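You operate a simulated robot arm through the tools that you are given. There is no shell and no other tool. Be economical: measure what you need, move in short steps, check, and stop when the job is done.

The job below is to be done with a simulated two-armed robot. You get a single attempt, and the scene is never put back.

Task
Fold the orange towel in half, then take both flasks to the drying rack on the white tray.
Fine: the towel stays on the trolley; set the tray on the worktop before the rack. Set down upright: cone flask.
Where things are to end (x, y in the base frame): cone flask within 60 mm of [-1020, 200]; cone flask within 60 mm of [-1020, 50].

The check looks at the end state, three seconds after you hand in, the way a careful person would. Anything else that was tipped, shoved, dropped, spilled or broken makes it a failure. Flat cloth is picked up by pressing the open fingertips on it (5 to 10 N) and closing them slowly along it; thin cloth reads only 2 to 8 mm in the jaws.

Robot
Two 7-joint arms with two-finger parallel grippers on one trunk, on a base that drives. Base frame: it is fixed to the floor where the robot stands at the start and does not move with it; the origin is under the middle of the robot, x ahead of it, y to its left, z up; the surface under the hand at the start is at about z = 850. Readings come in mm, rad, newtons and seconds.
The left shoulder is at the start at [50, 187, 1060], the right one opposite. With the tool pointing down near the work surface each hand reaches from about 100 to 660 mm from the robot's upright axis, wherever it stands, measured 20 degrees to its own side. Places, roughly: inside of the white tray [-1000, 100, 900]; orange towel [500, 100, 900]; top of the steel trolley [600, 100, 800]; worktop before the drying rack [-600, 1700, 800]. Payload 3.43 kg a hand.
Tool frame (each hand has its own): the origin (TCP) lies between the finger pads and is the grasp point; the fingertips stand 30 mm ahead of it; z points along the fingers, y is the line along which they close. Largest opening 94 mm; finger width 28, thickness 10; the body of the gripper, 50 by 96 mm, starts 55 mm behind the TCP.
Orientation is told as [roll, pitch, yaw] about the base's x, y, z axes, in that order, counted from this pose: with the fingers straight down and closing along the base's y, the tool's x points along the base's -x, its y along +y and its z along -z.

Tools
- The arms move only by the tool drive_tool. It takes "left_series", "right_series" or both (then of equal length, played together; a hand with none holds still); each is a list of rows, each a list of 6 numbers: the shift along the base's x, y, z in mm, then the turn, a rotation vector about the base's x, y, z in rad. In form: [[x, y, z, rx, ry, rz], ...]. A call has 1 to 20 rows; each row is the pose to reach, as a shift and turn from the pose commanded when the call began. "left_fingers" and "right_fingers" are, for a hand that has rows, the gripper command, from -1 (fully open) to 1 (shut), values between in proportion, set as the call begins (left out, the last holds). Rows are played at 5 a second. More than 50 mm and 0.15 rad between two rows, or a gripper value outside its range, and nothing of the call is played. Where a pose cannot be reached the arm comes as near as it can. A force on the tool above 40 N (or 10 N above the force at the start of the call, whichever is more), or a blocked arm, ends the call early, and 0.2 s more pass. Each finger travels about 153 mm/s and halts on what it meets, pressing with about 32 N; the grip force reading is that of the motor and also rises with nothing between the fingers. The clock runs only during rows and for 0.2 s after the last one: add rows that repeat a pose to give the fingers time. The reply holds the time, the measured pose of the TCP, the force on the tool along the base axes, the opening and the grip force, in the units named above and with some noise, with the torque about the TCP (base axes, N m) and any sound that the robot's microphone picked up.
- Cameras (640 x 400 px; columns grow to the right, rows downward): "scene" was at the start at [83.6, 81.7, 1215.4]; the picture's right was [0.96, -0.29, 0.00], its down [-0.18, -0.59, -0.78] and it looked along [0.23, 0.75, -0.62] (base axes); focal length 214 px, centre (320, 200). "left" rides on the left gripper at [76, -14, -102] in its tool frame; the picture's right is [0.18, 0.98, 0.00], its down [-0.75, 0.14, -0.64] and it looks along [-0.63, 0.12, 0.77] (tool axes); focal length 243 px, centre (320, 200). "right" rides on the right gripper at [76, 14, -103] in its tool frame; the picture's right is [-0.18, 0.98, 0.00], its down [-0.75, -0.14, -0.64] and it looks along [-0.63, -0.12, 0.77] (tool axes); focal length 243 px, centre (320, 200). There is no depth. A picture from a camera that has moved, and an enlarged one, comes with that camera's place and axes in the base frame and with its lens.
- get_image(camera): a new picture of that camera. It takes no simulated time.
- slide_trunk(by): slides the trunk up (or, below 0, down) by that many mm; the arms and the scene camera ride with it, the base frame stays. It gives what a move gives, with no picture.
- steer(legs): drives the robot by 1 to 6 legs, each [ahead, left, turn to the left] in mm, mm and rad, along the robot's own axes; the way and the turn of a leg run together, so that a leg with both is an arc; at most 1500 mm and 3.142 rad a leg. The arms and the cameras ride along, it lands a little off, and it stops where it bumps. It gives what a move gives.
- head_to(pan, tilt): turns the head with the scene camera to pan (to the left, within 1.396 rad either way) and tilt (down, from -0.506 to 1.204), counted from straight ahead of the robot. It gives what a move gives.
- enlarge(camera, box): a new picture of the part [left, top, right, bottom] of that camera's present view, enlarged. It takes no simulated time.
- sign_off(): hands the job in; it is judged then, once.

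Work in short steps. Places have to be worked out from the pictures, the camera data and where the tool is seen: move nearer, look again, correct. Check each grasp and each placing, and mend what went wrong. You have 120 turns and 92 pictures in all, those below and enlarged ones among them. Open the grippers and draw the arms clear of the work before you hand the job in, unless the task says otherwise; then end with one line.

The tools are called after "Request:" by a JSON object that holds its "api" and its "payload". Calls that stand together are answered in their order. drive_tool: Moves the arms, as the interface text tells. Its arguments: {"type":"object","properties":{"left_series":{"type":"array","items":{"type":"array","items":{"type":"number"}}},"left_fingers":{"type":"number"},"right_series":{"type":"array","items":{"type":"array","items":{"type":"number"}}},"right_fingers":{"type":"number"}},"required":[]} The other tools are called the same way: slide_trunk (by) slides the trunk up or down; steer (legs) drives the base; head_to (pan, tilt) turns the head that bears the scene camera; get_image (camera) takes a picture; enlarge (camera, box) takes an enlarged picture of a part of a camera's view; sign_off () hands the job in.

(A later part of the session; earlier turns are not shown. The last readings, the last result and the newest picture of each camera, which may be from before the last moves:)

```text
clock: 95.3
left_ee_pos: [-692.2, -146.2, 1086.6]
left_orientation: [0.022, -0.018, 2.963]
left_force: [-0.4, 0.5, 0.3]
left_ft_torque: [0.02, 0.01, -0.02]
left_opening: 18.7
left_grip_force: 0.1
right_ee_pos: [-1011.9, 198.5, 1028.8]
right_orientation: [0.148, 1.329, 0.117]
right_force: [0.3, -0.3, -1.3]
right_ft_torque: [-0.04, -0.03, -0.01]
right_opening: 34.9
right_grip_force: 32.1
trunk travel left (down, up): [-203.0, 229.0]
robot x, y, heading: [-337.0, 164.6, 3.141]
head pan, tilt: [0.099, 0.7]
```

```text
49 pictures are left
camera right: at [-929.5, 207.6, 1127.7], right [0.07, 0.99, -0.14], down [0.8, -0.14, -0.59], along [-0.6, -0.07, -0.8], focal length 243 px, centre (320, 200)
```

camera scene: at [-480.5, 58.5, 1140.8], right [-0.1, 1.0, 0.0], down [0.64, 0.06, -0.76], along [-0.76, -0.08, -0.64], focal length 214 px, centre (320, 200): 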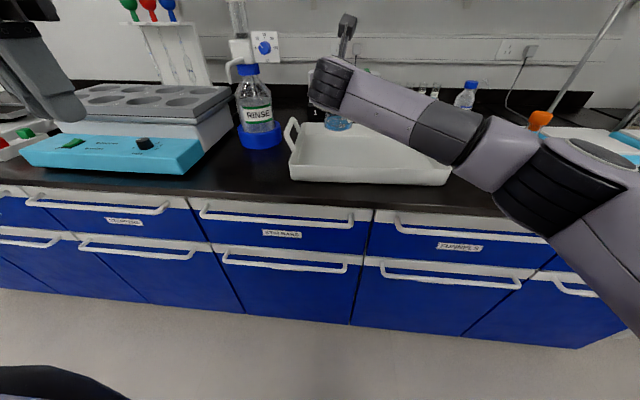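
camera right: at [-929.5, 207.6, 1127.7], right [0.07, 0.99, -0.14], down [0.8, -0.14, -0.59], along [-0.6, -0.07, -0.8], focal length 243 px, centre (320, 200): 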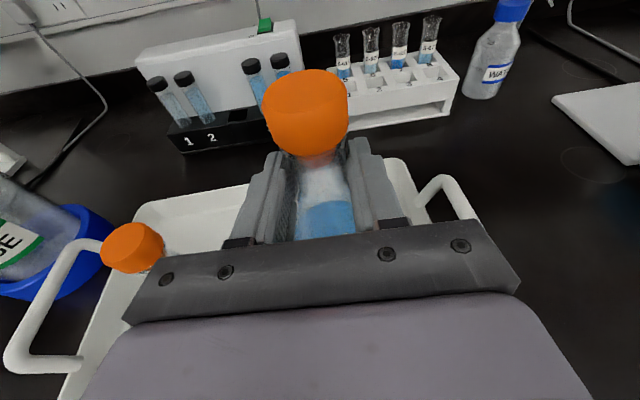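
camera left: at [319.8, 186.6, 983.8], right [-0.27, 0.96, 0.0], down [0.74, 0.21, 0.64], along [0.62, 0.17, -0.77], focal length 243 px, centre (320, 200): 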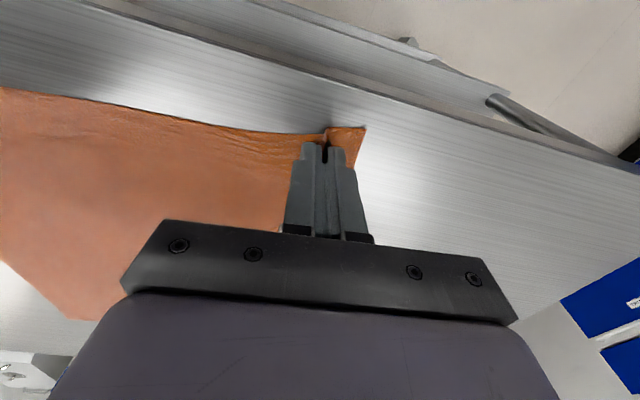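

It's over the slot and clear of flask 1. Lowering, with contact expected near z ≈ 944.

Request:
{"api": "drive_tool", "payload": {"right_series": [[0, 0, -20, 0, 0, 0], [0, 0, -40, 0, 0, 0], [0, 0, -58, 0, 0, 0], [0, 0, -70, 0, 0, 0], [0, 0, -77, 0, 0, 0], [0, 0, -79, 0, 0, 0], [0, 0, -80.5, 0, 0, 0], [0, 0, -82, 0, 0, 0]]}}

Request:
{"api": "drive_tool", "payload": {"right_series": [[0, 0, -1, 0, 0, 0], [0, 0, -2, 0, 0, 0], [0, 0, -2.5, 0, 0, 0]]}}

```text
clock: 97.2
left_ee_pos: [-692.0, -145.4, 1085.9]
left_orientation: [0.023, -0.018, 2.963]
left_force: [-0.6, 0.3, -0.4]
left_ft_torque: [-0.06, 0.01, -0.01]
left_opening: 19.0
left_grip_force: 0.0
right_ee_pos: [-1010.1, 199.3, 945.2]
right_orientation: [0.146, 1.331, 0.115]
right_force: [0.5, -0.2, -1.5]
right_ft_torque: [0.0, 0.02, 0.0]
right_opening: 34.8
right_grip_force: 32.7
trunk travel left (down, up): [-203.0, 229.0]
robot x, y, heading: [-339.6, 164.1, 3.142]
head pan, tilt: [0.099, 0.7]
```

```text
clock: 98.0
left_ee_pos: [-693.0, -147.6, 1086.8]
left_orientation: [0.027, -0.019, 2.964]
left_force: [-0.3, 0.1, -0.6]
left_ft_torque: [0.02, 0.0, 0.02]
left_opening: 18.8
left_grip_force: 0.1
right_ee_pos: [-1010.9, 199.5, 944.9]
right_orientation: [0.149, 1.334, 0.118]
right_force: [1.8, -0.3, 1.4]
right_ft_torque: [-0.05, -0.04, 0.0]
right_opening: 34.6
right_grip_force: 32.2
trunk travel left (down, up): [-203.0, 229.0]
robot x, y, heading: [-338.3, 168.8, 3.136]
head pan, tilt: [0.099, 0.7]
```

It's just touching down. I'll open, draw back and raise the hand.

Request:
{"api": "drive_tool", "payload": {"right_series": [[0, 0, -0.5, 0, 0, 0], [0, 0, -0.5, 0, 0, 0], [0, 0, -0.5, 0, 0, 0]], "right_fingers": -0.28}}

Request:
{"api": "drive_tool", "payload": {"right_series": [[15, 0, 1, 0, 0, 0], [35, 0, 3, 0, 0, 0], [60, 0, 6, 0, 0, 0], [80, 0, 20, 0, 0, 0], [95, 0, 50, 0, 0, 0], [105, 20, 85, 0, 0, 0]]}}

Request:
{"api": "get_image", "payload": {"camera": "right"}}

Request:
{"api": "get_image", "payload": {"camera": "scene"}}

```text
clock: 98.8
left_ee_pos: [-691.9, -145.6, 1086.6]
left_orientation: [0.024, -0.019, 2.966]
left_force: [-0.1, 0.0, -0.2]
left_ft_torque: [0.01, -0.02, 0.02]
left_opening: 18.6
left_grip_force: 0.0
right_ee_pos: [-1009.6, 198.5, 943.4]
right_orientation: [0.15, 1.331, 0.117]
right_force: [-0.3, 1.0, -0.3]
right_ft_torque: [0.0, 0.01, 0.0]
right_opening: 60.0
right_grip_force: 0.0
trunk travel left (down, up): [-203.0, 229.0]
robot x, y, heading: [-335.4, 165.3, 3.141]
head pan, tilt: [0.099, 0.7]
```

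```text
clock: 100.2
left_ee_pos: [-693.3, -147.3, 1085.5]
left_orientation: [0.025, -0.018, 2.963]
left_force: [-0.3, 0.1, 0.0]
left_ft_torque: [-0.01, -0.01, 0.02]
left_opening: 18.9
left_grip_force: 0.1
right_ee_pos: [-904.1, 221.8, 1029.6]
right_orientation: [0.151, 1.33, 0.117]
right_force: [0.3, -0.1, -0.4]
right_ft_torque: [-0.01, -0.02, 0.0]
right_opening: 60.1
right_grip_force: 0.1
trunk travel left (down, up): [-203.0, 229.0]
robot x, y, heading: [-338.0, 167.2, 3.136]
head pan, tilt: [0.099, 0.7]
```

```text
48 pictures are left
camera right: at [-821.7, 230.3, 1128.5], right [0.07, 0.99, -0.14], down [0.8, -0.14, -0.59], along [-0.6, -0.07, -0.8], focal length 243 px, centre (320, 200)
```

right: 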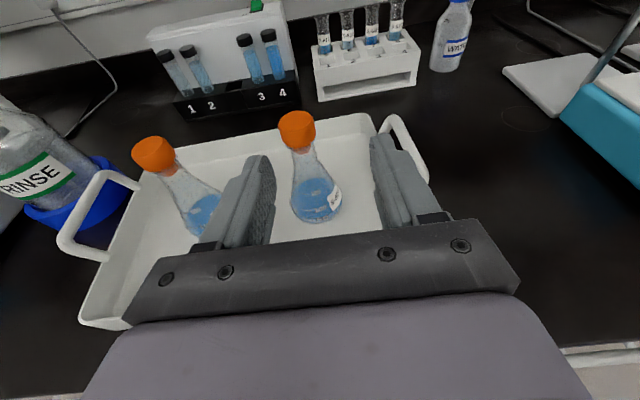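

```text
47 pictures are left
camera scene: at [-480.2, 158.1, 1140.8], right [-0.1, 1.0, 0.0], down [0.64, 0.06, -0.77], along [-0.76, -0.07, -0.64], focal length 214 px, centre (320, 200)
```

scene: 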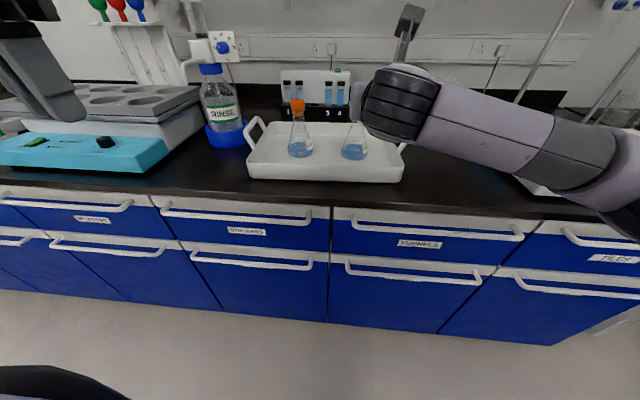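

Both flasks stand upright in the tray. Next come the handles: I'll raise the trunk back, bring the right hand to vertical above the right handle and move the left hand to above the left handle.

Request:
{"api": "slide_trunk", "payload": {"by": 72}}

Request:
{"api": "drive_tool", "payload": {"right_series": [[0, 25, 5, 0, -0.13, 0], [0, 50, 5, 0, -0.27, 0], [0, 75, 5, 0, -0.4, 0], [0, 100, 5, 0, -0.53, 0], [0, 115, 5, 0, -0.66, 0], [0, 115, 5, 0, -0.8, 0], [-10, 115, 5, 0, -0.93, 0], [-20, 115, 5, 0, -1.06, 0], [-30, 115, 5, 0, -1.2, 0], [-45, 115, 0, 0, -1.33, 0], [-60, 115, -10, 0, -1.33, 0]], "left_series": [[-20, 5, 0, 0, 0, 0.02], [-40, 10, 0, 0, 0, 0.04], [-60, 15, 0, 0, 0, 0.06], [-80, 20, -5, 0, 0, 0.08], [-100, 25, -10, 0, 0, 0.1], [-120, 30, -15, 0, 0, 0.12], [-140, 35, -20, 0, 0, 0.14], [-160, 40, -25, 0, 0, 0.16], [-180, 45, -30, 0, 0, 0.17], [-200, 50, -35, 0, 0, 0.17], [-215, 55, -40, 0, 0, 0.17]], "left_fingers": -0.1}}

Request:
{"api": "get_image", "payload": {"camera": "right"}}

Request:
{"api": "get_image", "payload": {"camera": "left"}}

```text
clock: 101.2
left_ee_pos: [-691.9, -146.7, 1156.8]
left_orientation: [0.024, -0.017, 2.963]
left_force: [0.2, -0.1, -0.8]
left_ft_torque: [-0.02, -0.01, 0.03]
left_opening: 18.8
left_grip_force: 0.0
right_ee_pos: [-904.4, 221.2, 1101.2]
right_orientation: [0.151, 1.331, 0.118]
right_force: [-0.5, 0.6, -0.8]
right_ft_torque: [0.02, 0.02, 0.02]
right_opening: 60.1
right_grip_force: 0.1
trunk travel left (down, up): [-275.0, 157.0]
robot x, y, heading: [-336.1, 166.2, 3.137]
head pan, tilt: [0.099, 0.7]
```

```text
clock: 103.7
left_ee_pos: [-855.2, -113.1, 1110.5]
left_orientation: [0.023, -0.018, 3.134]
left_force: [0.5, 0.0, -0.1]
left_ft_torque: [-0.01, -0.01, -0.04]
left_opening: 51.5
left_grip_force: 0.1
left hand out of reach, approached as far as the arm can: row 8, 9, 10, 11
right_ee_pos: [-929.4, 343.2, 1079.8]
right_orientation: [0.035, 0.003, 0.03]
right_force: [-0.8, -0.2, 0.3]
right_ft_torque: [-0.03, 0.01, -0.02]
right_opening: 60.2
right_grip_force: 0.0
right hand out of reach, approached as far as the arm can: row 10, 11
trunk travel left (down, up): [-275.0, 157.0]
robot x, y, heading: [-338.2, 167.3, 3.137]
head pan, tilt: [0.099, 0.7]
```

```text
46 pictures are left
camera right: at [-1005.7, 352.3, 1183.1], right [0.16, 0.99, 0.04], down [0.76, -0.14, 0.63], along [0.63, -0.07, -0.77], focal length 243 px, centre (320, 200)
```

right: 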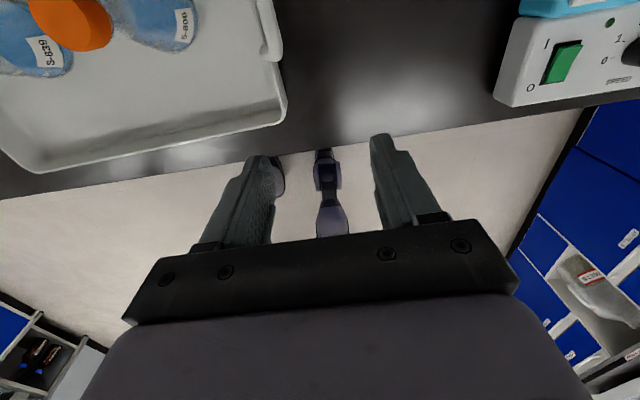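

```text
45 pictures are left
camera left: at [-777.0, -97.0, 1211.1], right [0.18, -0.98, 0.02], down [-0.74, -0.12, 0.66], along [-0.65, -0.13, -0.75], focal length 243 px, centre (320, 200)
```

left: 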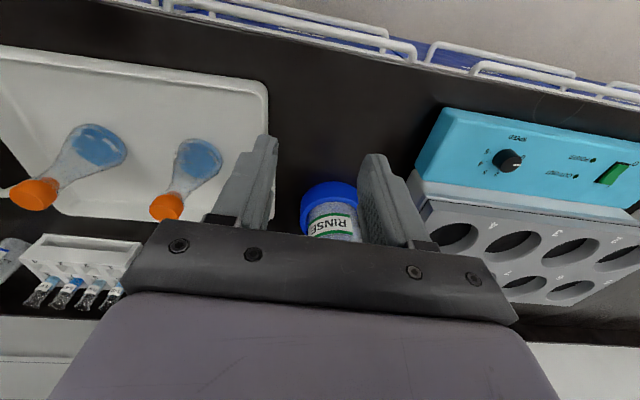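

The base needs to be closer and centred on the tray (y ≈ 125). I'll drive there with the hands high, then look at the handles.

Request:
{"api": "steer", "payload": {"legs": [[80, 42, 0.003]]}}

Request:
{"api": "get_image", "payload": {"camera": "right"}}

Request:
{"api": "get_image", "payload": {"camera": "left"}}

Request:
{"api": "head_to", "payload": {"pan": 0.0, "tilt": 0.85}}

Request:
{"api": "get_image", "payload": {"camera": "scene"}}

```text
clock: 104.8
left_ee_pos: [-933.8, -157.5, 1109.9]
left_orientation: [0.023, -0.019, 3.136]
left_force: [-0.3, -0.8, -0.5]
left_ft_torque: [0.0, 0.0, -0.01]
left_opening: 51.7
left_grip_force: 0.1
right_ee_pos: [-1010.8, 300.1, 1079.8]
right_orientation: [0.035, 0.006, 0.03]
right_force: [-0.3, 0.0, -0.3]
right_ft_torque: [-0.01, 0.0, 0.03]
right_opening: 60.3
right_grip_force: 0.1
trunk travel left (down, up): [-275.0, 157.0]
robot x, y, heading: [-416.3, 128.0, -3.138]
head pan, tilt: [0.099, 0.7]
```

```text
44 pictures are left
camera right: at [-1087.2, 308.9, 1183.0], right [0.15, 0.99, 0.04], down [0.76, -0.14, 0.63], along [0.63, -0.07, -0.77], focal length 243 px, centre (320, 200)
```

right: 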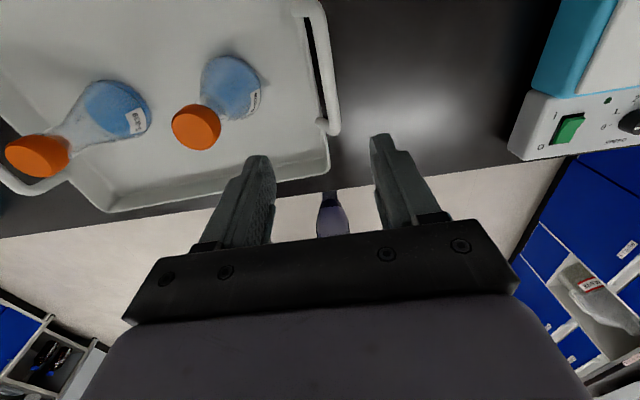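

```text
43 pictures are left
camera left: at [-856.8, -140.5, 1210.9], right [0.18, -0.98, 0.02], down [-0.74, -0.12, 0.66], along [-0.64, -0.13, -0.75], focal length 243 px, centre (320, 200)
```

left: 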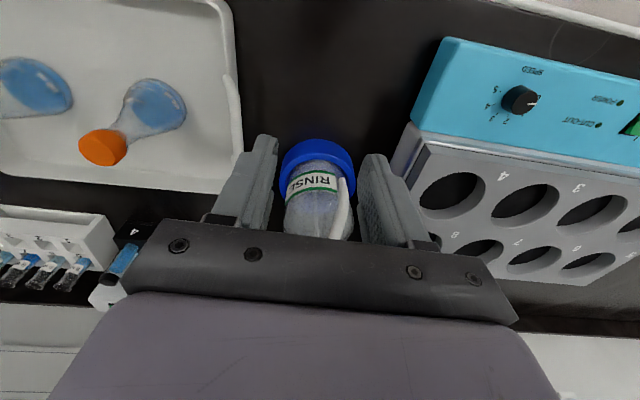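

```text
clock: 105.5
left_ee_pos: [-933.9, -157.4, 1111.3]
left_orientation: [0.022, -0.019, 3.137]
left_force: [0.0, -0.7, 0.6]
left_ft_torque: [-0.02, 0.03, -0.01]
left_opening: 51.7
left_grip_force: 0.1
right_ee_pos: [-1010.7, 300.7, 1079.8]
right_orientation: [0.036, 0.004, 0.03]
right_force: [0.2, 0.1, 0.4]
right_ft_torque: [0.0, -0.01, 0.01]
right_opening: 60.3
right_grip_force: 0.2
trunk travel left (down, up): [-275.0, 157.0]
robot x, y, heading: [-417.5, 126.3, -3.144]
head pan, tilt: [0.0, 0.85]
```

```text
42 pictures are left
camera scene: at [-554.4, 124.1, 1200.6], right [0.0, 1.0, 0.0], down [0.75, 0.0, -0.66], along [-0.66, 0.0, -0.75], focal length 214 px, centre (320, 200)
```

scene: 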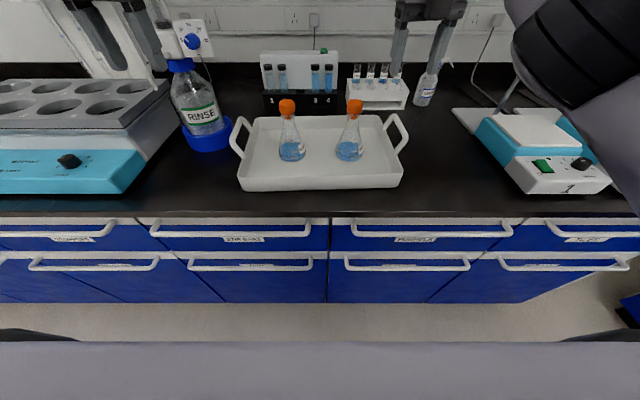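

The right handle's bar is near y ≈ 317, z ≈ 916, x −975…−1045. I'll enlarge it to judge the gap between bar and tray.

Request:
{"api": "enlarge", "payload": {"camera": "right", "box": [250, 0, 390, 150]}}

Request:
{"api": "enlarge", "payload": {"camera": "scene", "box": [220, 90, 420, 200]}}

```text
2.67 times, centred on (320, 75) of right
camera zoom: at [-1086.6, 309.1, 1183.4], right [0.15, 0.99, 0.03], down [0.76, -0.14, 0.63], along [0.63, -0.07, -0.77], focal length 647 px, centre (320, 533)
```

zoom: 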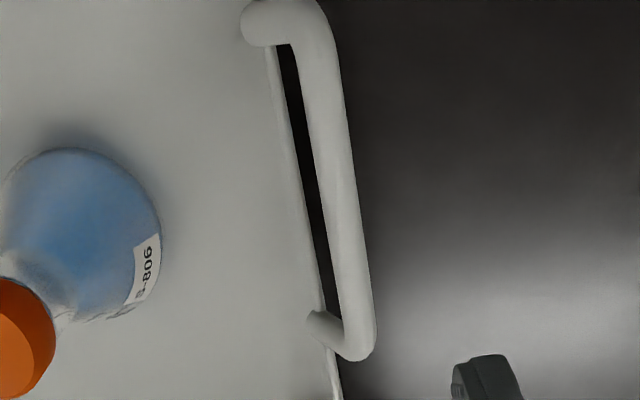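

```text
3.20 times, centred on (320, 145) of scene
camera zoom: at [-554.4, 124.1, 1200.6], right [0.0, 1.0, 0.0], down [0.75, 0.0, -0.66], along [-0.66, 0.0, -0.75], focal length 686 px, centre (320, 376)
```

zoom: 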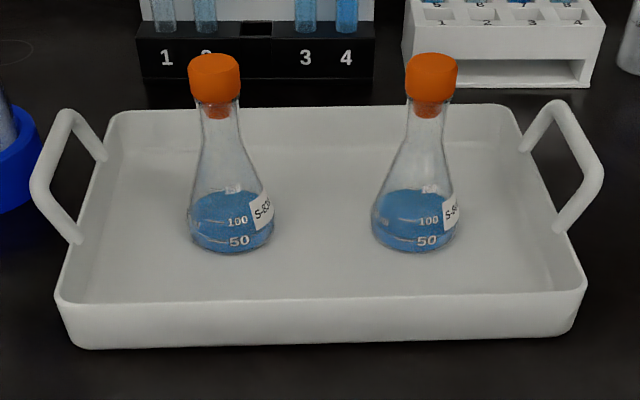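

The handle stands upright: the bar centre is about y 314 (left −66), z 938, x −975…−1080. I'll shift the base 25 mm right for the left arm's limit, then bring the hands above the bars short of the bottle and look again.

Request:
{"api": "steer", "payload": {"legs": [[8, -27, 0]]}}

Request:
{"api": "drive_tool", "payload": {"left_series": [[0, 15, 0, 0, 0, 0], [0, 35, -15, 0, 0, 0], [-10, 55, -30, 0, 0, 0], [-20, 66, -45, 0, 0, 0], [-30, 66, -55, 0, 0, 0], [-30, 66, -55, 0, 0, 0]], "right_series": [[5, -4, -15, 0, 0, 0], [8, -8, -30, 0, 0, 0], [10, -12, -45, 0, 0, 0], [13, -12, -60, 0, 0, -0.02], [15, -12, -70, 0, 0, -0.03], [15, -12, -80, 0, 0, -0.03]], "left_fingers": -0.1, "right_fingers": -0.1}}

Request:
{"api": "get_image", "payload": {"camera": "scene"}}

Request:
{"api": "get_image", "payload": {"camera": "left"}}

Request:
{"api": "get_image", "payload": {"camera": "right"}}

```text
clock: 106.4
left_ee_pos: [-942.1, -131.2, 1110.6]
left_orientation: [0.026, -0.018, 3.137]
left_force: [1.0, 0.3, 0.3]
left_ft_torque: [-0.04, 0.02, -0.05]
left_opening: 51.5
left_grip_force: 0.1
right_ee_pos: [-1018.7, 327.5, 1080.6]
right_orientation: [0.038, 0.004, 0.03]
right_force: [-0.1, 0.0, 0.0]
right_ft_torque: [0.0, -0.02, 0.01]
right_opening: 60.4
right_grip_force: 0.1
trunk travel left (down, up): [-275.0, 157.0]
robot x, y, heading: [-422.9, 148.2, 3.137]
head pan, tilt: [0.0, 0.85]
```

```text
clock: 107.8
left_ee_pos: [-941.7, -85.6, 1044.8]
left_orientation: [0.023, -0.018, 3.138]
left_force: [-0.2, 0.0, 0.0]
left_ft_torque: [0.01, -0.02, 0.0]
left_opening: 51.6
left_grip_force: 0.1
left hand out of reach, approached as far as the arm can: row 1, 2, 3, 4, 5, 6
right_ee_pos: [-1003.6, 315.1, 999.1]
right_orientation: [0.036, 0.004, -0.001]
right_force: [-0.7, -0.5, 0.6]
right_ft_torque: [0.02, 0.01, -0.01]
right_opening: 51.9
right_grip_force: 0.1
right hand out of reach, approached as far as the arm can: row 1, 2, 3
trunk travel left (down, up): [-275.0, 157.0]
robot x, y, heading: [-428.8, 149.0, 3.142]
head pan, tilt: [0.0, 0.85]
```

```text
39 pictures are left
camera scene: at [-562.1, 150.2, 1200.6], right [0.0, 1.0, 0.0], down [0.75, 0.0, -0.66], along [-0.66, 0.0, -0.75], focal length 214 px, centre (320, 200)
```

scene: 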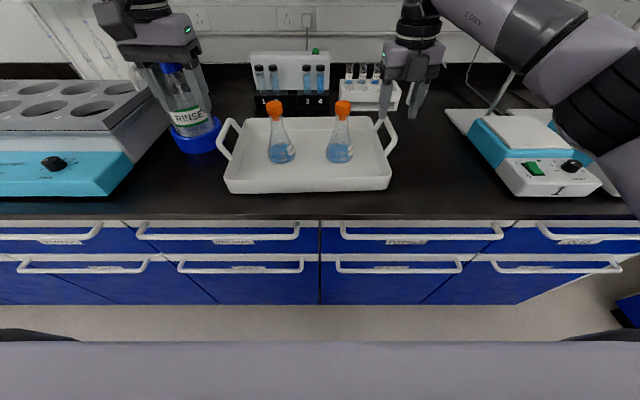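

```text
38 pictures are left
camera left: at [-864.3, -68.0, 1144.9], right [0.18, -0.98, 0.02], down [-0.74, -0.12, 0.66], along [-0.65, -0.13, -0.75], focal length 243 px, centre (320, 200)
```

left: 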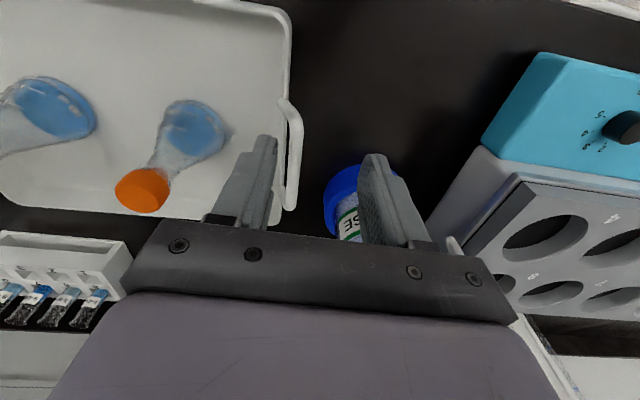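

```text
37 pictures are left
camera right: at [-1079.8, 326.1, 1102.8], right [0.19, 0.98, 0.03], down [0.76, -0.16, 0.63], along [0.63, -0.09, -0.77], focal length 243 px, centre (320, 200)
```

right: 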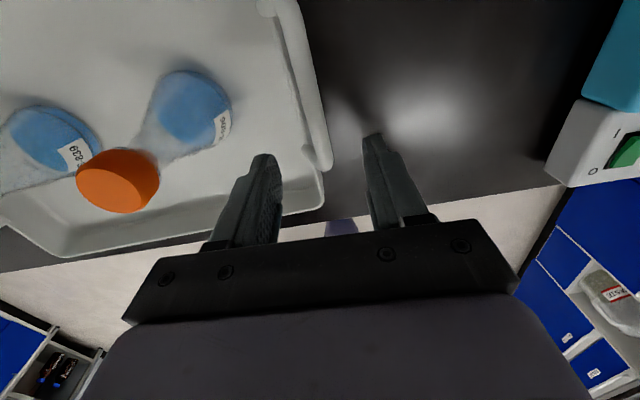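

The left arm reaches inward better when its hand is low relative to the shoulder. I'll raise the trunk 110 mm and bring the hands back down and in.

Request:
{"api": "slide_trunk", "payload": {"by": 110}}

Request:
{"api": "drive_tool", "payload": {"left_series": [[0, 0, -35, 0, 0, 0], [0, 0, -70, 0, 0, 0], [0, 0, -105, 0, 0, 0], [0, 8, -135, 0, 0, 0], [-15, 17, -150, 0, 0, 0], [-35, 19, -155, 0, 0, 0], [-55, 19, -155, 0, 0, 0], [-65, 19, -155, 0, 0, 0]], "right_series": [[0, 0, -30, 0, 0, 0], [0, 0, -60, 0, 0, 0], [0, 0, -90, 0, 0, 0], [0, 0, -110, 0, 0, 0], [0, 0, -110, 0, 0, 0], [0, 0, -110, 0, 0, 0], [-3, 0, -110, 0, 0, 0], [-4, 0, -110, 0, 0, 0]]}}

```text
clock: 109.2
left_ee_pos: [-943.2, -85.1, 1154.1]
left_orientation: [0.023, -0.021, 3.136]
left_force: [-0.2, -0.1, -0.3]
left_ft_torque: [-0.02, -0.01, -0.01]
left_opening: 51.6
left_grip_force: 0.0
right_ee_pos: [-1004.6, 316.1, 1109.3]
right_orientation: [0.037, 0.004, -0.001]
right_force: [1.1, -0.1, -0.2]
right_ft_torque: [-0.02, 0.03, 0.0]
right_opening: 51.6
right_grip_force: 0.1
trunk travel left (down, up): [-385.0, 47.0]
robot x, y, heading: [-427.0, 154.2, 3.147]
head pan, tilt: [0.0, 0.85]
```

```text
clock: 111.0
left_ee_pos: [-954.3, -95.5, 1010.2]
left_orientation: [0.023, -0.018, 3.137]
left_force: [1.0, -1.7, -0.1]
left_ft_torque: [0.03, 0.01, -0.02]
left_opening: 51.8
left_grip_force: 0.2
left hand out of reach, approached as far as the arm can: row 5, 6, 7, 8
right_ee_pos: [-1009.3, 316.0, 1000.7]
right_orientation: [0.037, 0.003, 0.0]
right_force: [-0.5, -1.0, 0.2]
right_ft_torque: [0.02, 0.02, 0.02]
right_opening: 51.6
right_grip_force: 0.1
trunk travel left (down, up): [-385.0, 47.0]
robot x, y, heading: [-423.7, 150.1, 3.142]
head pan, tilt: [0.0, 0.85]
```

This left-arm posture is stuck on a joint limit. The right arm reaches well with its wrist flipped half round, so I'll draw the left back and flip it the mirrored way (+π).

Request:
{"api": "drive_tool", "payload": {"left_series": [[30, 0, 30, 0, 0, 0], [70, 0, 55, 0, 0, 0], [110, -5, 80, 0, 0, 0], [145, -5, 110, 0, 0, 0], [160, -5, 130, 0, 0, 0.1], [160, -5, 130, 0, 0, 0.25], [160, -5, 130, 0, 0, 0.4], [160, -5, 130, 0, 0, 0.55], [160, -5, 130, 0, 0, 0.7], [160, -5, 130, 0, 0, 0.85], [160, -5, 130, 0, 0, 1.0], [160, -5, 130, 0, 0, 1.15], [160, -5, 130, 0, 0, 1.3], [160, -5, 130, 0, 0, 1.45], [160, -5, 130, 0, 0, 1.6]]}}

Request:
{"api": "drive_tool", "payload": {"left_series": [[0, 0, 0, 0, 0, 0.15], [0, 0, 0, 0, 0, 0.3], [0, 0, 0, 0, 0, 0.45], [0, 0, 0, 0, 0, 0.6], [0, 0, 0, 0, 0, 0.75], [0, 0, 0, 0, 0, 0.9], [0, 0, 0, 0, 0, 1.05], [0, 0, 0, 0, 0, 1.2], [0, 0, 0, 0, 0, 1.35], [0, 0, 0, 0, 0, 1.5]]}}

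```text
clock: 114.2
left_ee_pos: [-793.8, -99.4, 1141.6]
left_orientation: [0.022, -0.02, -1.543]
left_force: [0.6, -0.1, 0.4]
left_ft_torque: [0.02, 0.04, 0.02]
left_opening: 51.6
left_grip_force: 0.1
right_ee_pos: [-1008.2, 315.6, 999.7]
right_orientation: [0.037, 0.004, -0.001]
right_force: [-0.1, 0.3, 0.0]
right_ft_torque: [0.0, 0.04, 0.01]
right_opening: 51.8
right_grip_force: 0.1
trunk travel left (down, up): [-385.0, 47.0]
robot x, y, heading: [-426.1, 149.7, 3.137]
head pan, tilt: [0.0, 0.85]
```

```text
clock: 116.4
left_ee_pos: [-793.7, -100.3, 1141.8]
left_orientation: [0.021, -0.018, -0.043]
left_force: [-0.3, 0.2, -0.2]
left_ft_torque: [0.01, 0.02, 0.03]
left_opening: 51.4
left_grip_force: 0.0
right_ee_pos: [-1008.7, 314.8, 999.6]
right_orientation: [0.037, 0.004, 0.0]
right_force: [0.0, -0.5, -0.7]
right_ft_torque: [0.03, 0.0, -0.02]
right_opening: 51.8
right_grip_force: 0.0
trunk travel left (down, up): [-385.0, 47.0]
robot x, y, heading: [-424.2, 145.9, 3.144]
head pan, tilt: [0.0, 0.85]
```

The left is flipped too. I'll move it forward in stages, watching the clearance to the RINSE bottle.

Request:
{"api": "drive_tool", "payload": {"left_series": [[-20, 5, -20, 0, 0, 0.01], [-45, 12, -40, 0, 0, 0.02], [-75, 20, -60, 0, 0, 0.03], [-105, 27, -75, 0, 0, 0.04], [-130, 33, -85, 0, 0, 0.04], [-150, 34, -90, 0, 0, 0.04], [-150, 34, -90, 0, 0, 0.04]]}}

Request:
{"api": "get_image", "payload": {"camera": "left"}}

Request:
{"api": "get_image", "payload": {"camera": "scene"}}

```text
clock: 118.0
left_ee_pos: [-941.9, -68.3, 1052.0]
left_orientation: [0.023, -0.017, -0.009]
left_force: [0.2, -0.2, 0.6]
left_ft_torque: [-0.01, -0.02, -0.03]
left_opening: 51.7
left_grip_force: 0.0
left hand out of reach, approached as far as the arm can: row 6, 7
right_ee_pos: [-1008.8, 313.9, 999.8]
right_orientation: [0.036, 0.003, 0.001]
right_force: [-0.1, 0.3, -0.6]
right_ft_torque: [0.02, 0.0, -0.03]
right_opening: 52.0
right_grip_force: 0.1
trunk travel left (down, up): [-385.0, 47.0]
robot x, y, heading: [-427.3, 150.2, 3.143]
head pan, tilt: [0.0, 0.85]
```

```text
36 pictures are left
camera left: at [-1019.3, -83.9, 1152.7], right [-0.18, 0.98, 0.02], down [0.74, 0.12, 0.66], along [0.65, 0.13, -0.75], focal length 243 px, centre (320, 200)
```

left: 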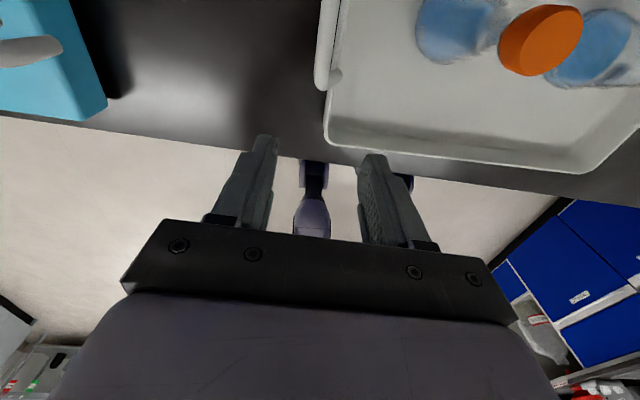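

```text
35 pictures are left
camera scene: at [-562.2, 150.5, 1310.5], right [0.0, 1.0, 0.0], down [0.75, 0.0, -0.66], along [-0.66, 0.0, -0.75], focal length 214 px, centre (320, 200)
```

scene: 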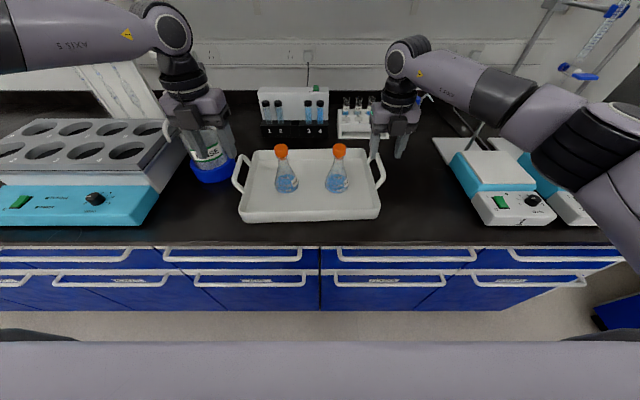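

Left and right arm limits differ; the left needs the tray about 45 mm nearer. The base still has about 80 mm to the cabinet front, so I'll draw the right hand back a little and drive closer.

Request:
{"api": "drive_tool", "payload": {"right_series": [[15, 0, 10, 0, 0, 0], [30, 0, 20, 0, 0, 0], [45, 0, 20, 0, 0, 0]]}}

Request:
{"api": "steer", "payload": {"legs": [[45, -15, 0]]}}

Request:
{"api": "drive_tool", "payload": {"left_series": [[0, -3, -15, 0, 0, 0], [0, -6, -30, 0, 0, 0], [0, -9, -45, 0, 0, 0], [-2, -12, -55, 0, 0, 0], [-5, -13, -60, 0, 0, 0]], "right_series": [[10, -8, -10, 0, 0, 0], [15, -15, -20, 0, 0, 0], [17, -15, -28, 0, 0, 0], [17, -15, -28, 0, 0, 0], [17, -15, -28, 0, 0, 0]]}}

Request:
{"api": "get_image", "payload": {"camera": "left"}}

Request:
{"api": "get_image", "payload": {"camera": "right"}}

```text
clock: 118.8
left_ee_pos: [-940.2, -68.8, 1052.0]
left_orientation: [0.022, -0.016, -0.008]
left_force: [0.5, -0.3, 0.5]
left_ft_torque: [0.0, 0.0, 0.0]
left_opening: 51.9
left_grip_force: 0.0
right_ee_pos: [-962.8, 315.7, 1020.5]
right_orientation: [0.038, 0.003, 0.001]
right_force: [0.2, -0.7, 0.0]
right_ft_torque: [0.03, 0.03, 0.01]
right_opening: 51.5
right_grip_force: 0.1
trunk travel left (down, up): [-385.0, 47.0]
robot x, y, heading: [-424.7, 150.4, 3.138]
head pan, tilt: [0.0, 0.85]
```

```text
clock: 119.7
left_ee_pos: [-987.6, -54.1, 1050.2]
left_orientation: [0.022, -0.019, -0.008]
left_force: [-1.2, 0.8, -0.7]
left_ft_torque: [0.03, -0.02, 0.0]
left_opening: 51.9
left_grip_force: 0.1
right_ee_pos: [-1009.5, 330.7, 1019.6]
right_orientation: [0.037, 0.005, 0.0]
right_force: [1.2, 0.4, 0.5]
right_ft_torque: [-0.04, 0.03, -0.03]
right_opening: 51.6
right_grip_force: 0.2
trunk travel left (down, up): [-385.0, 47.0]
robot x, y, heading: [-470.6, 167.9, 3.143]
head pan, tilt: [0.0, 0.85]
```

```text
clock: 120.9
left_ee_pos: [-985.9, -63.4, 999.2]
left_orientation: [0.025, -0.006, -0.021]
left_force: [4.0, 26.6, 13.4]
left_ft_torque: [-3.36, 1.84, -2.4]
left_opening: 51.7
left_grip_force: 0.0
left hand out of reach, approached as far as the arm can: row 4, 5
right_ee_pos: [-988.9, 319.2, 991.1]
right_orientation: [0.032, 0.005, -0.002]
right_force: [0.4, 0.9, 0.5]
right_ft_torque: [-0.02, 0.04, -0.02]
right_opening: 51.9
right_grip_force: 0.1
trunk travel left (down, up): [-385.0, 47.0]
robot x, y, heading: [-469.2, 168.8, 3.138]
head pan, tilt: [0.0, 0.85]
```

```text
34 pictures are left
camera left: at [-1062.6, -77.2, 1100.0], right [-0.16, 0.99, 0.02], down [0.75, 0.11, 0.65], along [0.64, 0.12, -0.76], focal length 243 px, centre (320, 200)
```

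left: 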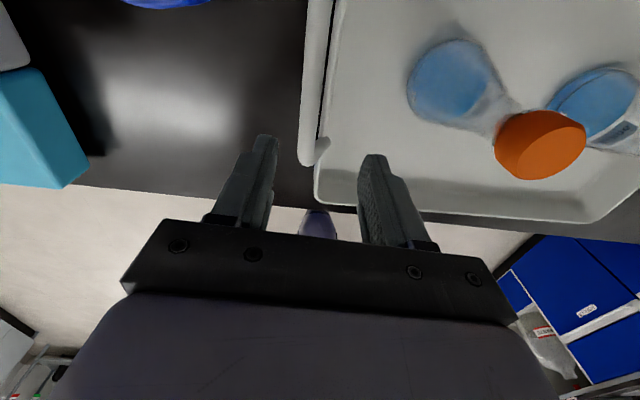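

```text
33 pictures are left
camera right: at [-1065.1, 329.4, 1095.9], right [0.19, 0.98, 0.03], down [0.76, -0.16, 0.63], along [0.63, -0.09, -0.77], focal length 243 px, centre (320, 200)
```

right: 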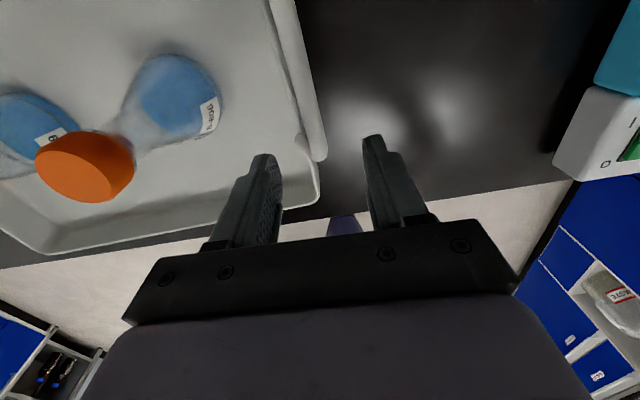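

The left hand feels 27 N toward +y, so something, probably the bottle's dispenser, is touching it. I'm backing off the way I came and looking.

Request:
{"api": "drive_tool", "payload": {"left_series": [[0, 4, 8, 0, 0, 0], [2, 8, 25, 0, 0, 0], [5, 10, 45, 0, 0, 0], [5, 10, 60, 0, 0, 0]]}}

Request:
{"api": "get_image", "payload": {"camera": "scene"}}

```text
clock: 121.9
left_ee_pos: [-980.9, -60.6, 1055.4]
left_orientation: [0.024, -0.017, -0.003]
left_force: [0.5, -0.2, 0.6]
left_ft_torque: [-0.02, 0.05, 0.04]
left_opening: 51.7
left_grip_force: 0.0
right_ee_pos: [-991.7, 314.1, 991.1]
right_orientation: [0.035, 0.005, -0.001]
right_force: [-0.5, 0.2, -0.9]
right_ft_torque: [0.02, 0.02, 0.03]
right_opening: 51.6
right_grip_force: 0.0
trunk travel left (down, up): [-385.0, 47.0]
robot x, y, heading: [-471.4, 165.9, 3.142]
head pan, tilt: [0.0, 0.85]
```

```text
32 pictures are left
camera scene: at [-606.7, 164.9, 1310.6], right [0.0, 1.0, 0.0], down [0.75, 0.0, -0.66], along [-0.66, 0.0, -0.75], focal length 214 px, centre (320, 200)
```

scene: 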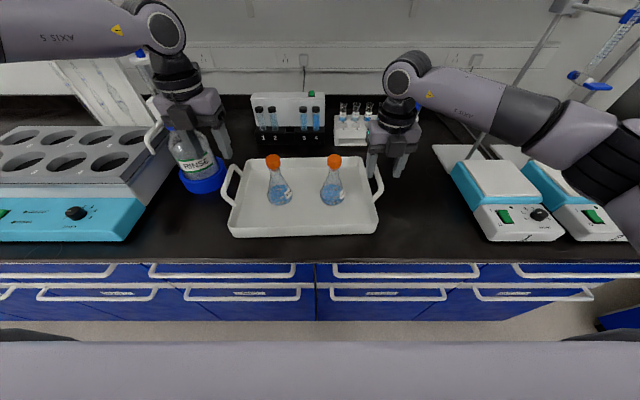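

The bottle still stands where it was. To get clearance I'll first drag the tray about 70 mm to the right, away from the bottle, pulling straight through its right handle. Lowering the right hand over the bar now.

Request:
{"api": "drive_tool", "payload": {"right_series": [[-2, 1, -12, 0, 0, 0], [-4, 2, -24, 0, 0, 0], [-4, 2, -36, 0, 0, 0], [-4, 2, -45, 0, 0, 0]], "right_fingers": 0.0}}

Request:
{"api": "get_image", "payload": {"camera": "right"}}

```text
clock: 122.9
left_ee_pos: [-981.0, -59.7, 1054.4]
left_orientation: [0.022, -0.017, -0.008]
left_force: [0.3, 1.0, 0.2]
left_ft_torque: [0.03, 0.0, -0.01]
left_opening: 51.7
left_grip_force: 0.1
right_ee_pos: [-995.2, 317.6, 945.6]
right_orientation: [0.036, 0.004, -0.001]
right_force: [1.0, -0.4, 0.4]
right_ft_torque: [-0.02, 0.01, 0.04]
right_opening: 47.1
right_grip_force: 0.0
trunk travel left (down, up): [-385.0, 47.0]
robot x, y, heading: [-468.2, 164.0, 3.14]
head pan, tilt: [0.0, 0.85]
```

```text
31 pictures are left
camera right: at [-1070.8, 327.1, 1050.4], right [0.18, 0.98, 0.03], down [0.76, -0.16, 0.63], along [0.63, -0.09, -0.77], focal length 243 px, centre (320, 200)
```

right: 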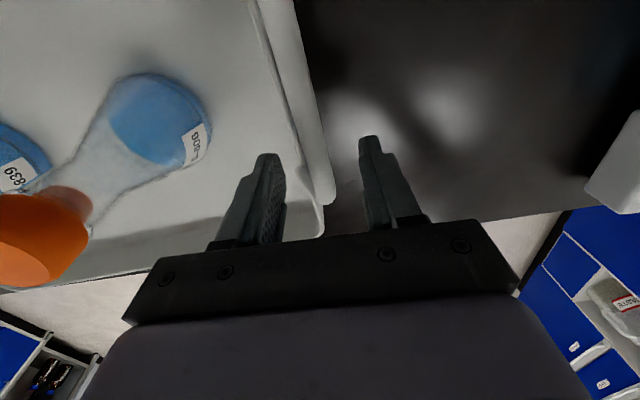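

The bar lies between the fingers. Closing.

Request:
{"api": "drive_tool", "payload": {"right_series": [[0, 0, 0, 0, 0, 0], [0, 0, 0, 0, 0, 0]], "right_fingers": 0.5}}

Request:
{"api": "drive_tool", "payload": {"right_series": [[0, 0, 0, 0, 0, 0], [0, 0, 0, 0, 0, 0], [0, 0, 0, 0, 0, 0]], "right_fingers": 1}}

```text
clock: 123.5
left_ee_pos: [-981.5, -59.9, 1054.4]
left_orientation: [0.023, -0.018, -0.006]
left_force: [0.2, 0.4, -0.8]
left_ft_torque: [-0.03, 0.01, 0.01]
left_opening: 51.7
left_grip_force: 0.0
right_ee_pos: [-994.6, 316.2, 946.6]
right_orientation: [0.037, 0.003, 0.0]
right_force: [0.3, -0.6, -0.1]
right_ft_torque: [0.03, 0.02, 0.01]
right_opening: 23.7
right_grip_force: 0.0
trunk travel left (down, up): [-385.0, 47.0]
robot x, y, heading: [-467.6, 168.2, 3.139]
head pan, tilt: [0.0, 0.85]
```

```text
clock: 124.3
left_ee_pos: [-981.3, -59.2, 1054.9]
left_orientation: [0.024, -0.017, -0.007]
left_force: [0.5, -0.5, -0.3]
left_ft_torque: [0.01, 0.02, -0.01]
left_opening: 51.6
left_grip_force: 0.1
right_ee_pos: [-995.0, 316.8, 945.4]
right_orientation: [0.036, 0.003, 0.001]
right_force: [2.0, -0.3, -0.8]
right_ft_torque: [-0.04, -0.08, 0.72]
right_opening: 13.2
right_grip_force: 31.9
trunk travel left (down, up): [-385.0, 47.0]
robot x, y, heading: [-468.4, 166.4, 3.141]
head pan, tilt: [0.0, 0.85]
```

Gripped (13 mm bar). Dragging slowly to the right.

Request:
{"api": "drive_tool", "payload": {"right_series": [[0, 2, 0, 0, 0, 0], [0, 6, 0, 0, 0, 0], [0, 11, 0, 0, 0, 0], [0, 17, 0, 0, 0, 0], [0, 23, 0, 0, 0, 0], [0, 29, 0, 0, 0, 0], [0, 35, 0, 0, 0, 0], [0, 41, 0, 0, 0, 0], [0, 47, 0, 0, 0, 0], [0, 53, 0, 0, 0, 0], [0, 59, 0, 0, 0, 0], [0, 64, 0, 0, 0, 0], [0, 68, 0, 0, 0, 0], [0, 70, 0, 0, 0, 0]]}}

Request:
{"api": "get_image", "payload": {"camera": "scene"}}

```text
clock: 127.3
left_ee_pos: [-980.2, -60.2, 1054.1]
left_orientation: [0.024, -0.019, -0.008]
left_force: [0.4, 0.0, 0.7]
left_ft_torque: [-0.04, 0.0, 0.0]
left_opening: 51.6
left_grip_force: 0.1
right_ee_pos: [-994.6, 386.3, 946.8]
right_orientation: [0.037, 0.004, 0.0]
right_force: [0.2, -2.9, 1.4]
right_ft_torque: [-0.13, -0.06, 0.17]
right_opening: 13.3
right_grip_force: 32.0
trunk travel left (down, up): [-385.0, 47.0]
robot x, y, heading: [-470.2, 166.5, 3.143]
head pan, tilt: [0.0, 0.85]
```

```text
30 pictures are left
camera scene: at [-606.8, 164.8, 1310.6], right [0.0, 1.0, 0.0], down [0.75, 0.0, -0.66], along [-0.66, 0.0, -0.75], focal length 214 px, centre (320, 200)
```

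scene: 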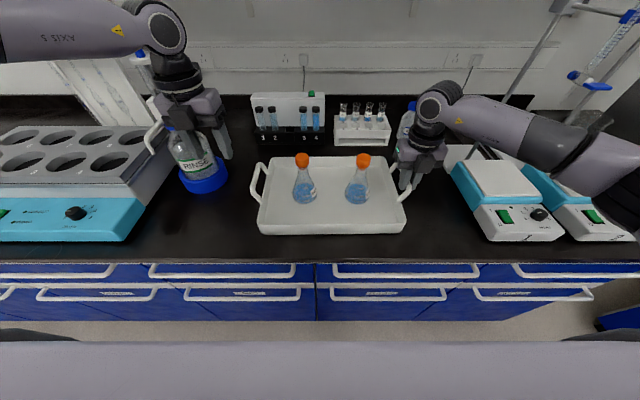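

The tray slid cleanly and the flasks still stand. I'll release the right, raise it, move the base 65 mm to the right and re-align both hands.

Request:
{"api": "drive_tool", "payload": {"right_series": [[0, 0, 0, 0, 0, 0], [0, 0, 0, 0, 0, 0], [0, 0, 20, 0, 0, 0], [0, 0, 45, 0, 0, 0]], "right_fingers": 0.0}}

Request:
{"api": "steer", "payload": {"legs": [[0, -64, 0]]}}

Request:
{"api": "drive_tool", "payload": {"right_series": [[0, -20, 0, 0, 0, 0], [0, -40, 0, 0, 0, 0], [0, -60, 0, 0, 0, 0], [0, -64, 0, 0, 0, 0], [0, -64, 0, 0, 0, 0]], "left_series": [[0, 0, -15, 0, 0, 0], [0, 0, -30, 0, 0, 0], [-2, 0, -45, 0, 0, 0], [-5, 0, -55, 0, 0, 0], [-5, 0, -60, 0, 0, 0]]}}

Request:
{"api": "get_image", "payload": {"camera": "left"}}

Request:
{"api": "get_image", "payload": {"camera": "right"}}

```text
clock: 128.3
left_ee_pos: [-982.0, -59.4, 1053.9]
left_orientation: [0.027, -0.018, -0.006]
left_force: [-0.3, -0.2, -0.8]
left_ft_torque: [0.02, 0.01, -0.02]
left_opening: 51.8
left_grip_force: 0.1
right_ee_pos: [-995.4, 385.9, 991.0]
right_orientation: [0.036, 0.002, 0.001]
right_force: [-0.2, 1.0, -0.2]
right_ft_torque: [-0.01, 0.01, 0.0]
right_opening: 47.1
right_grip_force: 0.0
trunk travel left (down, up): [-385.0, 47.0]
robot x, y, heading: [-469.6, 165.1, 3.141]
head pan, tilt: [0.0, 0.85]
```

```text
clock: 129.6
left_ee_pos: [-980.7, 3.6, 1053.8]
left_orientation: [0.022, -0.018, -0.007]
left_force: [0.5, 0.7, -0.3]
left_ft_torque: [0.01, -0.01, 0.01]
left_opening: 51.6
left_grip_force: 0.1
right_ee_pos: [-995.3, 451.1, 990.7]
right_orientation: [0.036, 0.004, -0.001]
right_force: [-0.4, 0.7, 0.0]
right_ft_torque: [-0.01, -0.03, 0.01]
right_opening: 47.1
right_grip_force: 0.1
trunk travel left (down, up): [-385.0, 47.0]
robot x, y, heading: [-470.1, 233.1, 3.144]
head pan, tilt: [0.0, 0.85]
```

```text
clock: 130.8
left_ee_pos: [-981.8, 1.4, 995.6]
left_orientation: [0.026, -0.016, -0.007]
left_force: [0.3, 0.1, 0.0]
left_ft_torque: [-0.01, 0.0, 0.03]
left_opening: 51.6
left_grip_force: 0.1
left hand out of reach, approached as far as the arm can: row 4, 5
right_ee_pos: [-994.8, 385.5, 989.9]
right_orientation: [0.038, 0.003, 0.0]
right_force: [0.2, -0.2, 0.8]
right_ft_torque: [0.01, 0.0, -0.03]
right_opening: 47.2
right_grip_force: 0.1
trunk travel left (down, up): [-385.0, 47.0]
robot x, y, heading: [-470.8, 229.0, 3.143]
head pan, tilt: [0.0, 0.85]
```

```text
29 pictures are left
camera left: at [-1059.1, -14.9, 1096.3], right [-0.18, 0.98, 0.02], down [0.74, 0.12, 0.66], along [0.64, 0.13, -0.75], focal length 243 px, centre (320, 200)
```

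left: 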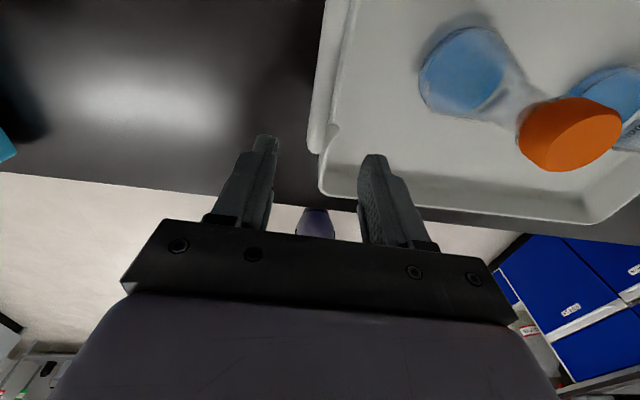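

```text
28 pictures are left
camera right: at [-1070.3, 396.7, 1094.1], right [0.18, 0.98, 0.04], down [0.76, -0.16, 0.63], along [0.63, -0.09, -0.77], focal length 243 px, centre (320, 200)
```

right: 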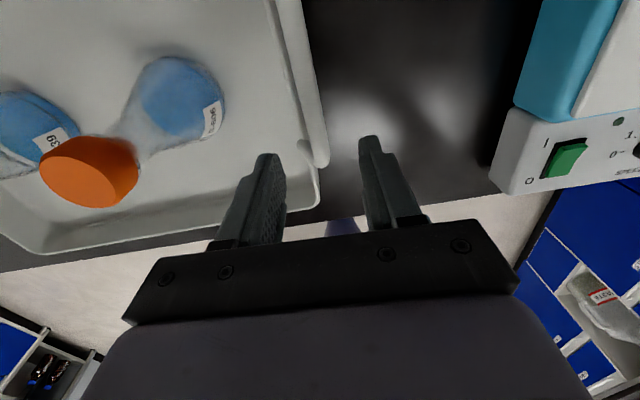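

The left bar's near end is at (−973,1), so the left hand needs about 12 mm more. I'll drive 15 mm closer, then lower both hands over the bars.

Request:
{"api": "steer", "payload": {"legs": [[15, 0, 0]]}}

Request:
{"api": "drive_tool", "payload": {"left_series": [[0, 0, -12, 0, 0, 0], [0, 0, -24, 0, 0, 0], [0, 0, -36, 0, 0, 0], [0, 0, -49, 0, 0, 0]], "right_series": [[3, 0, -11, 0, 0, 0], [6, 0, -22, 0, 0, 0], [10, 0, -33, 0, 0, 0], [10, 0, -44, 0, 0, 0]], "left_fingers": 0.0}}

Request:
{"api": "get_image", "payload": {"camera": "left"}}

```text
clock: 131.5
left_ee_pos: [-995.5, 0.8, 996.3]
left_orientation: [0.025, -0.016, -0.005]
left_force: [-0.5, 0.6, 0.2]
left_ft_torque: [0.05, 0.01, 0.02]
left_opening: 51.4
left_grip_force: 0.1
right_ee_pos: [-1010.6, 386.2, 989.7]
right_orientation: [0.038, 0.003, -0.001]
right_force: [-0.9, -0.2, -0.6]
right_ft_torque: [0.02, -0.01, 0.0]
right_opening: 47.1
right_grip_force: 0.1
trunk travel left (down, up): [-385.0, 47.0]
robot x, y, heading: [-484.1, 224.3, 3.143]
head pan, tilt: [0.0, 0.85]
```

```text
clock: 132.5
left_ee_pos: [-984.5, -7.5, 952.8]
left_orientation: [0.025, -0.013, -0.007]
left_force: [-0.4, -0.2, 0.4]
left_ft_torque: [-0.01, 0.01, -0.01]
left_opening: 47.2
left_grip_force: 0.0
left hand out of reach, approached as far as the arm can: row 1, 2, 3, 4
right_ee_pos: [-998.9, 386.1, 946.0]
right_orientation: [0.037, 0.006, -0.001]
right_force: [0.0, -0.7, -0.4]
right_ft_torque: [0.0, -0.04, -0.02]
right_opening: 46.9
right_grip_force: 0.1
trunk travel left (down, up): [-385.0, 47.0]
robot x, y, heading: [-482.4, 225.8, 3.144]
head pan, tilt: [0.0, 0.85]
```

```text
27 pictures are left
camera left: at [-1061.8, -24.3, 1053.9], right [-0.18, 0.98, 0.02], down [0.75, 0.12, 0.66], along [0.64, 0.13, -0.75], focal length 243 px, centre (320, 200)
```

left: 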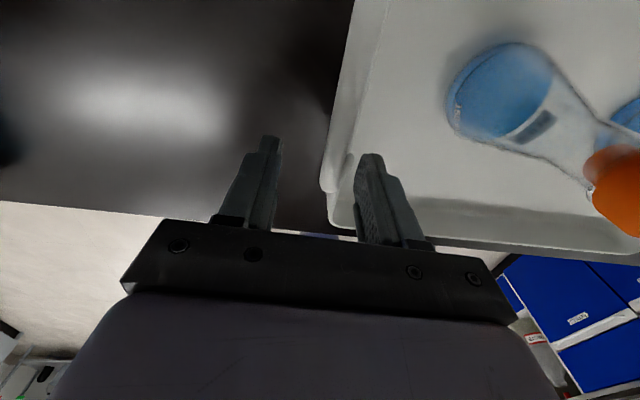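

Lowering the left hand by arm pushes it outward, so I'll raise both hands again and descend with the trunk instead.

Request:
{"api": "drive_tool", "payload": {"left_series": [[0, 2, 15, 0, 0, 0], [-4, 4, 30, 0, 0, 0], [-9, 8, 43, 0, 0, 0], [-12, 9, 47, 0, 0, 0]], "right_series": [[0, 0, 15, 0, 0, 0], [0, 0, 30, 0, 0, 0], [0, 0, 43, 0, 0, 0], [0, 0, 47, 0, 0, 0]]}}

Request:
{"api": "slide_trunk", "payload": {"by": -30}}

Request:
{"api": "get_image", "payload": {"camera": "left"}}

```text
clock: 133.5
left_ee_pos: [-995.4, 1.5, 1001.4]
left_orientation: [0.027, -0.015, -0.006]
left_force: [-0.4, 0.2, -0.3]
left_ft_torque: [0.03, -0.01, -0.01]
left_opening: 46.9
left_grip_force: 0.1
right_ee_pos: [-998.6, 383.9, 992.9]
right_orientation: [0.037, 0.003, 0.001]
right_force: [-0.1, 0.5, 0.5]
right_ft_torque: [0.0, -0.01, 0.01]
right_opening: 47.1
right_grip_force: 0.1
trunk travel left (down, up): [-385.0, 47.0]
robot x, y, heading: [-485.4, 233.5, 3.143]
head pan, tilt: [0.0, 0.85]
```

```text
clock: 134.3
left_ee_pos: [-996.2, 0.1, 971.1]
left_orientation: [0.026, -0.015, -0.008]
left_force: [-0.8, 0.4, 0.3]
left_ft_torque: [0.0, 0.0, 0.0]
left_opening: 47.1
left_grip_force: 0.1
right_ee_pos: [-1000.1, 384.5, 962.9]
right_orientation: [0.037, 0.005, 0.001]
right_force: [0.5, 0.2, 0.1]
right_ft_torque: [0.03, 0.03, -0.03]
right_opening: 47.1
right_grip_force: 0.1
trunk travel left (down, up): [-355.0, 77.0]
robot x, y, heading: [-485.4, 229.6, 3.141]
head pan, tilt: [0.0, 0.85]
```

```text
26 pictures are left
camera left: at [-1073.8, -14.9, 1071.8], right [-0.18, 0.98, 0.02], down [0.74, 0.12, 0.66], along [0.64, 0.13, -0.75], focal length 243 px, centre (320, 200)
```

left: 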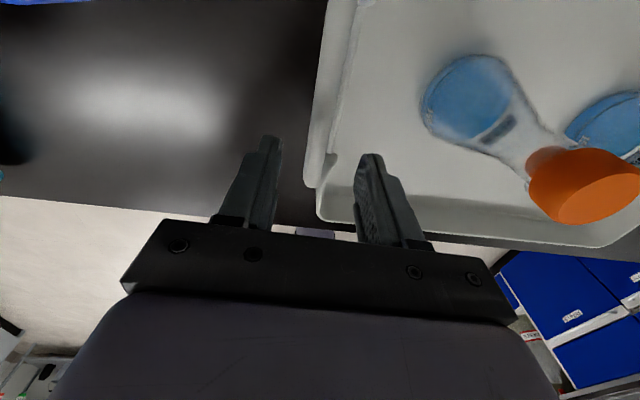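

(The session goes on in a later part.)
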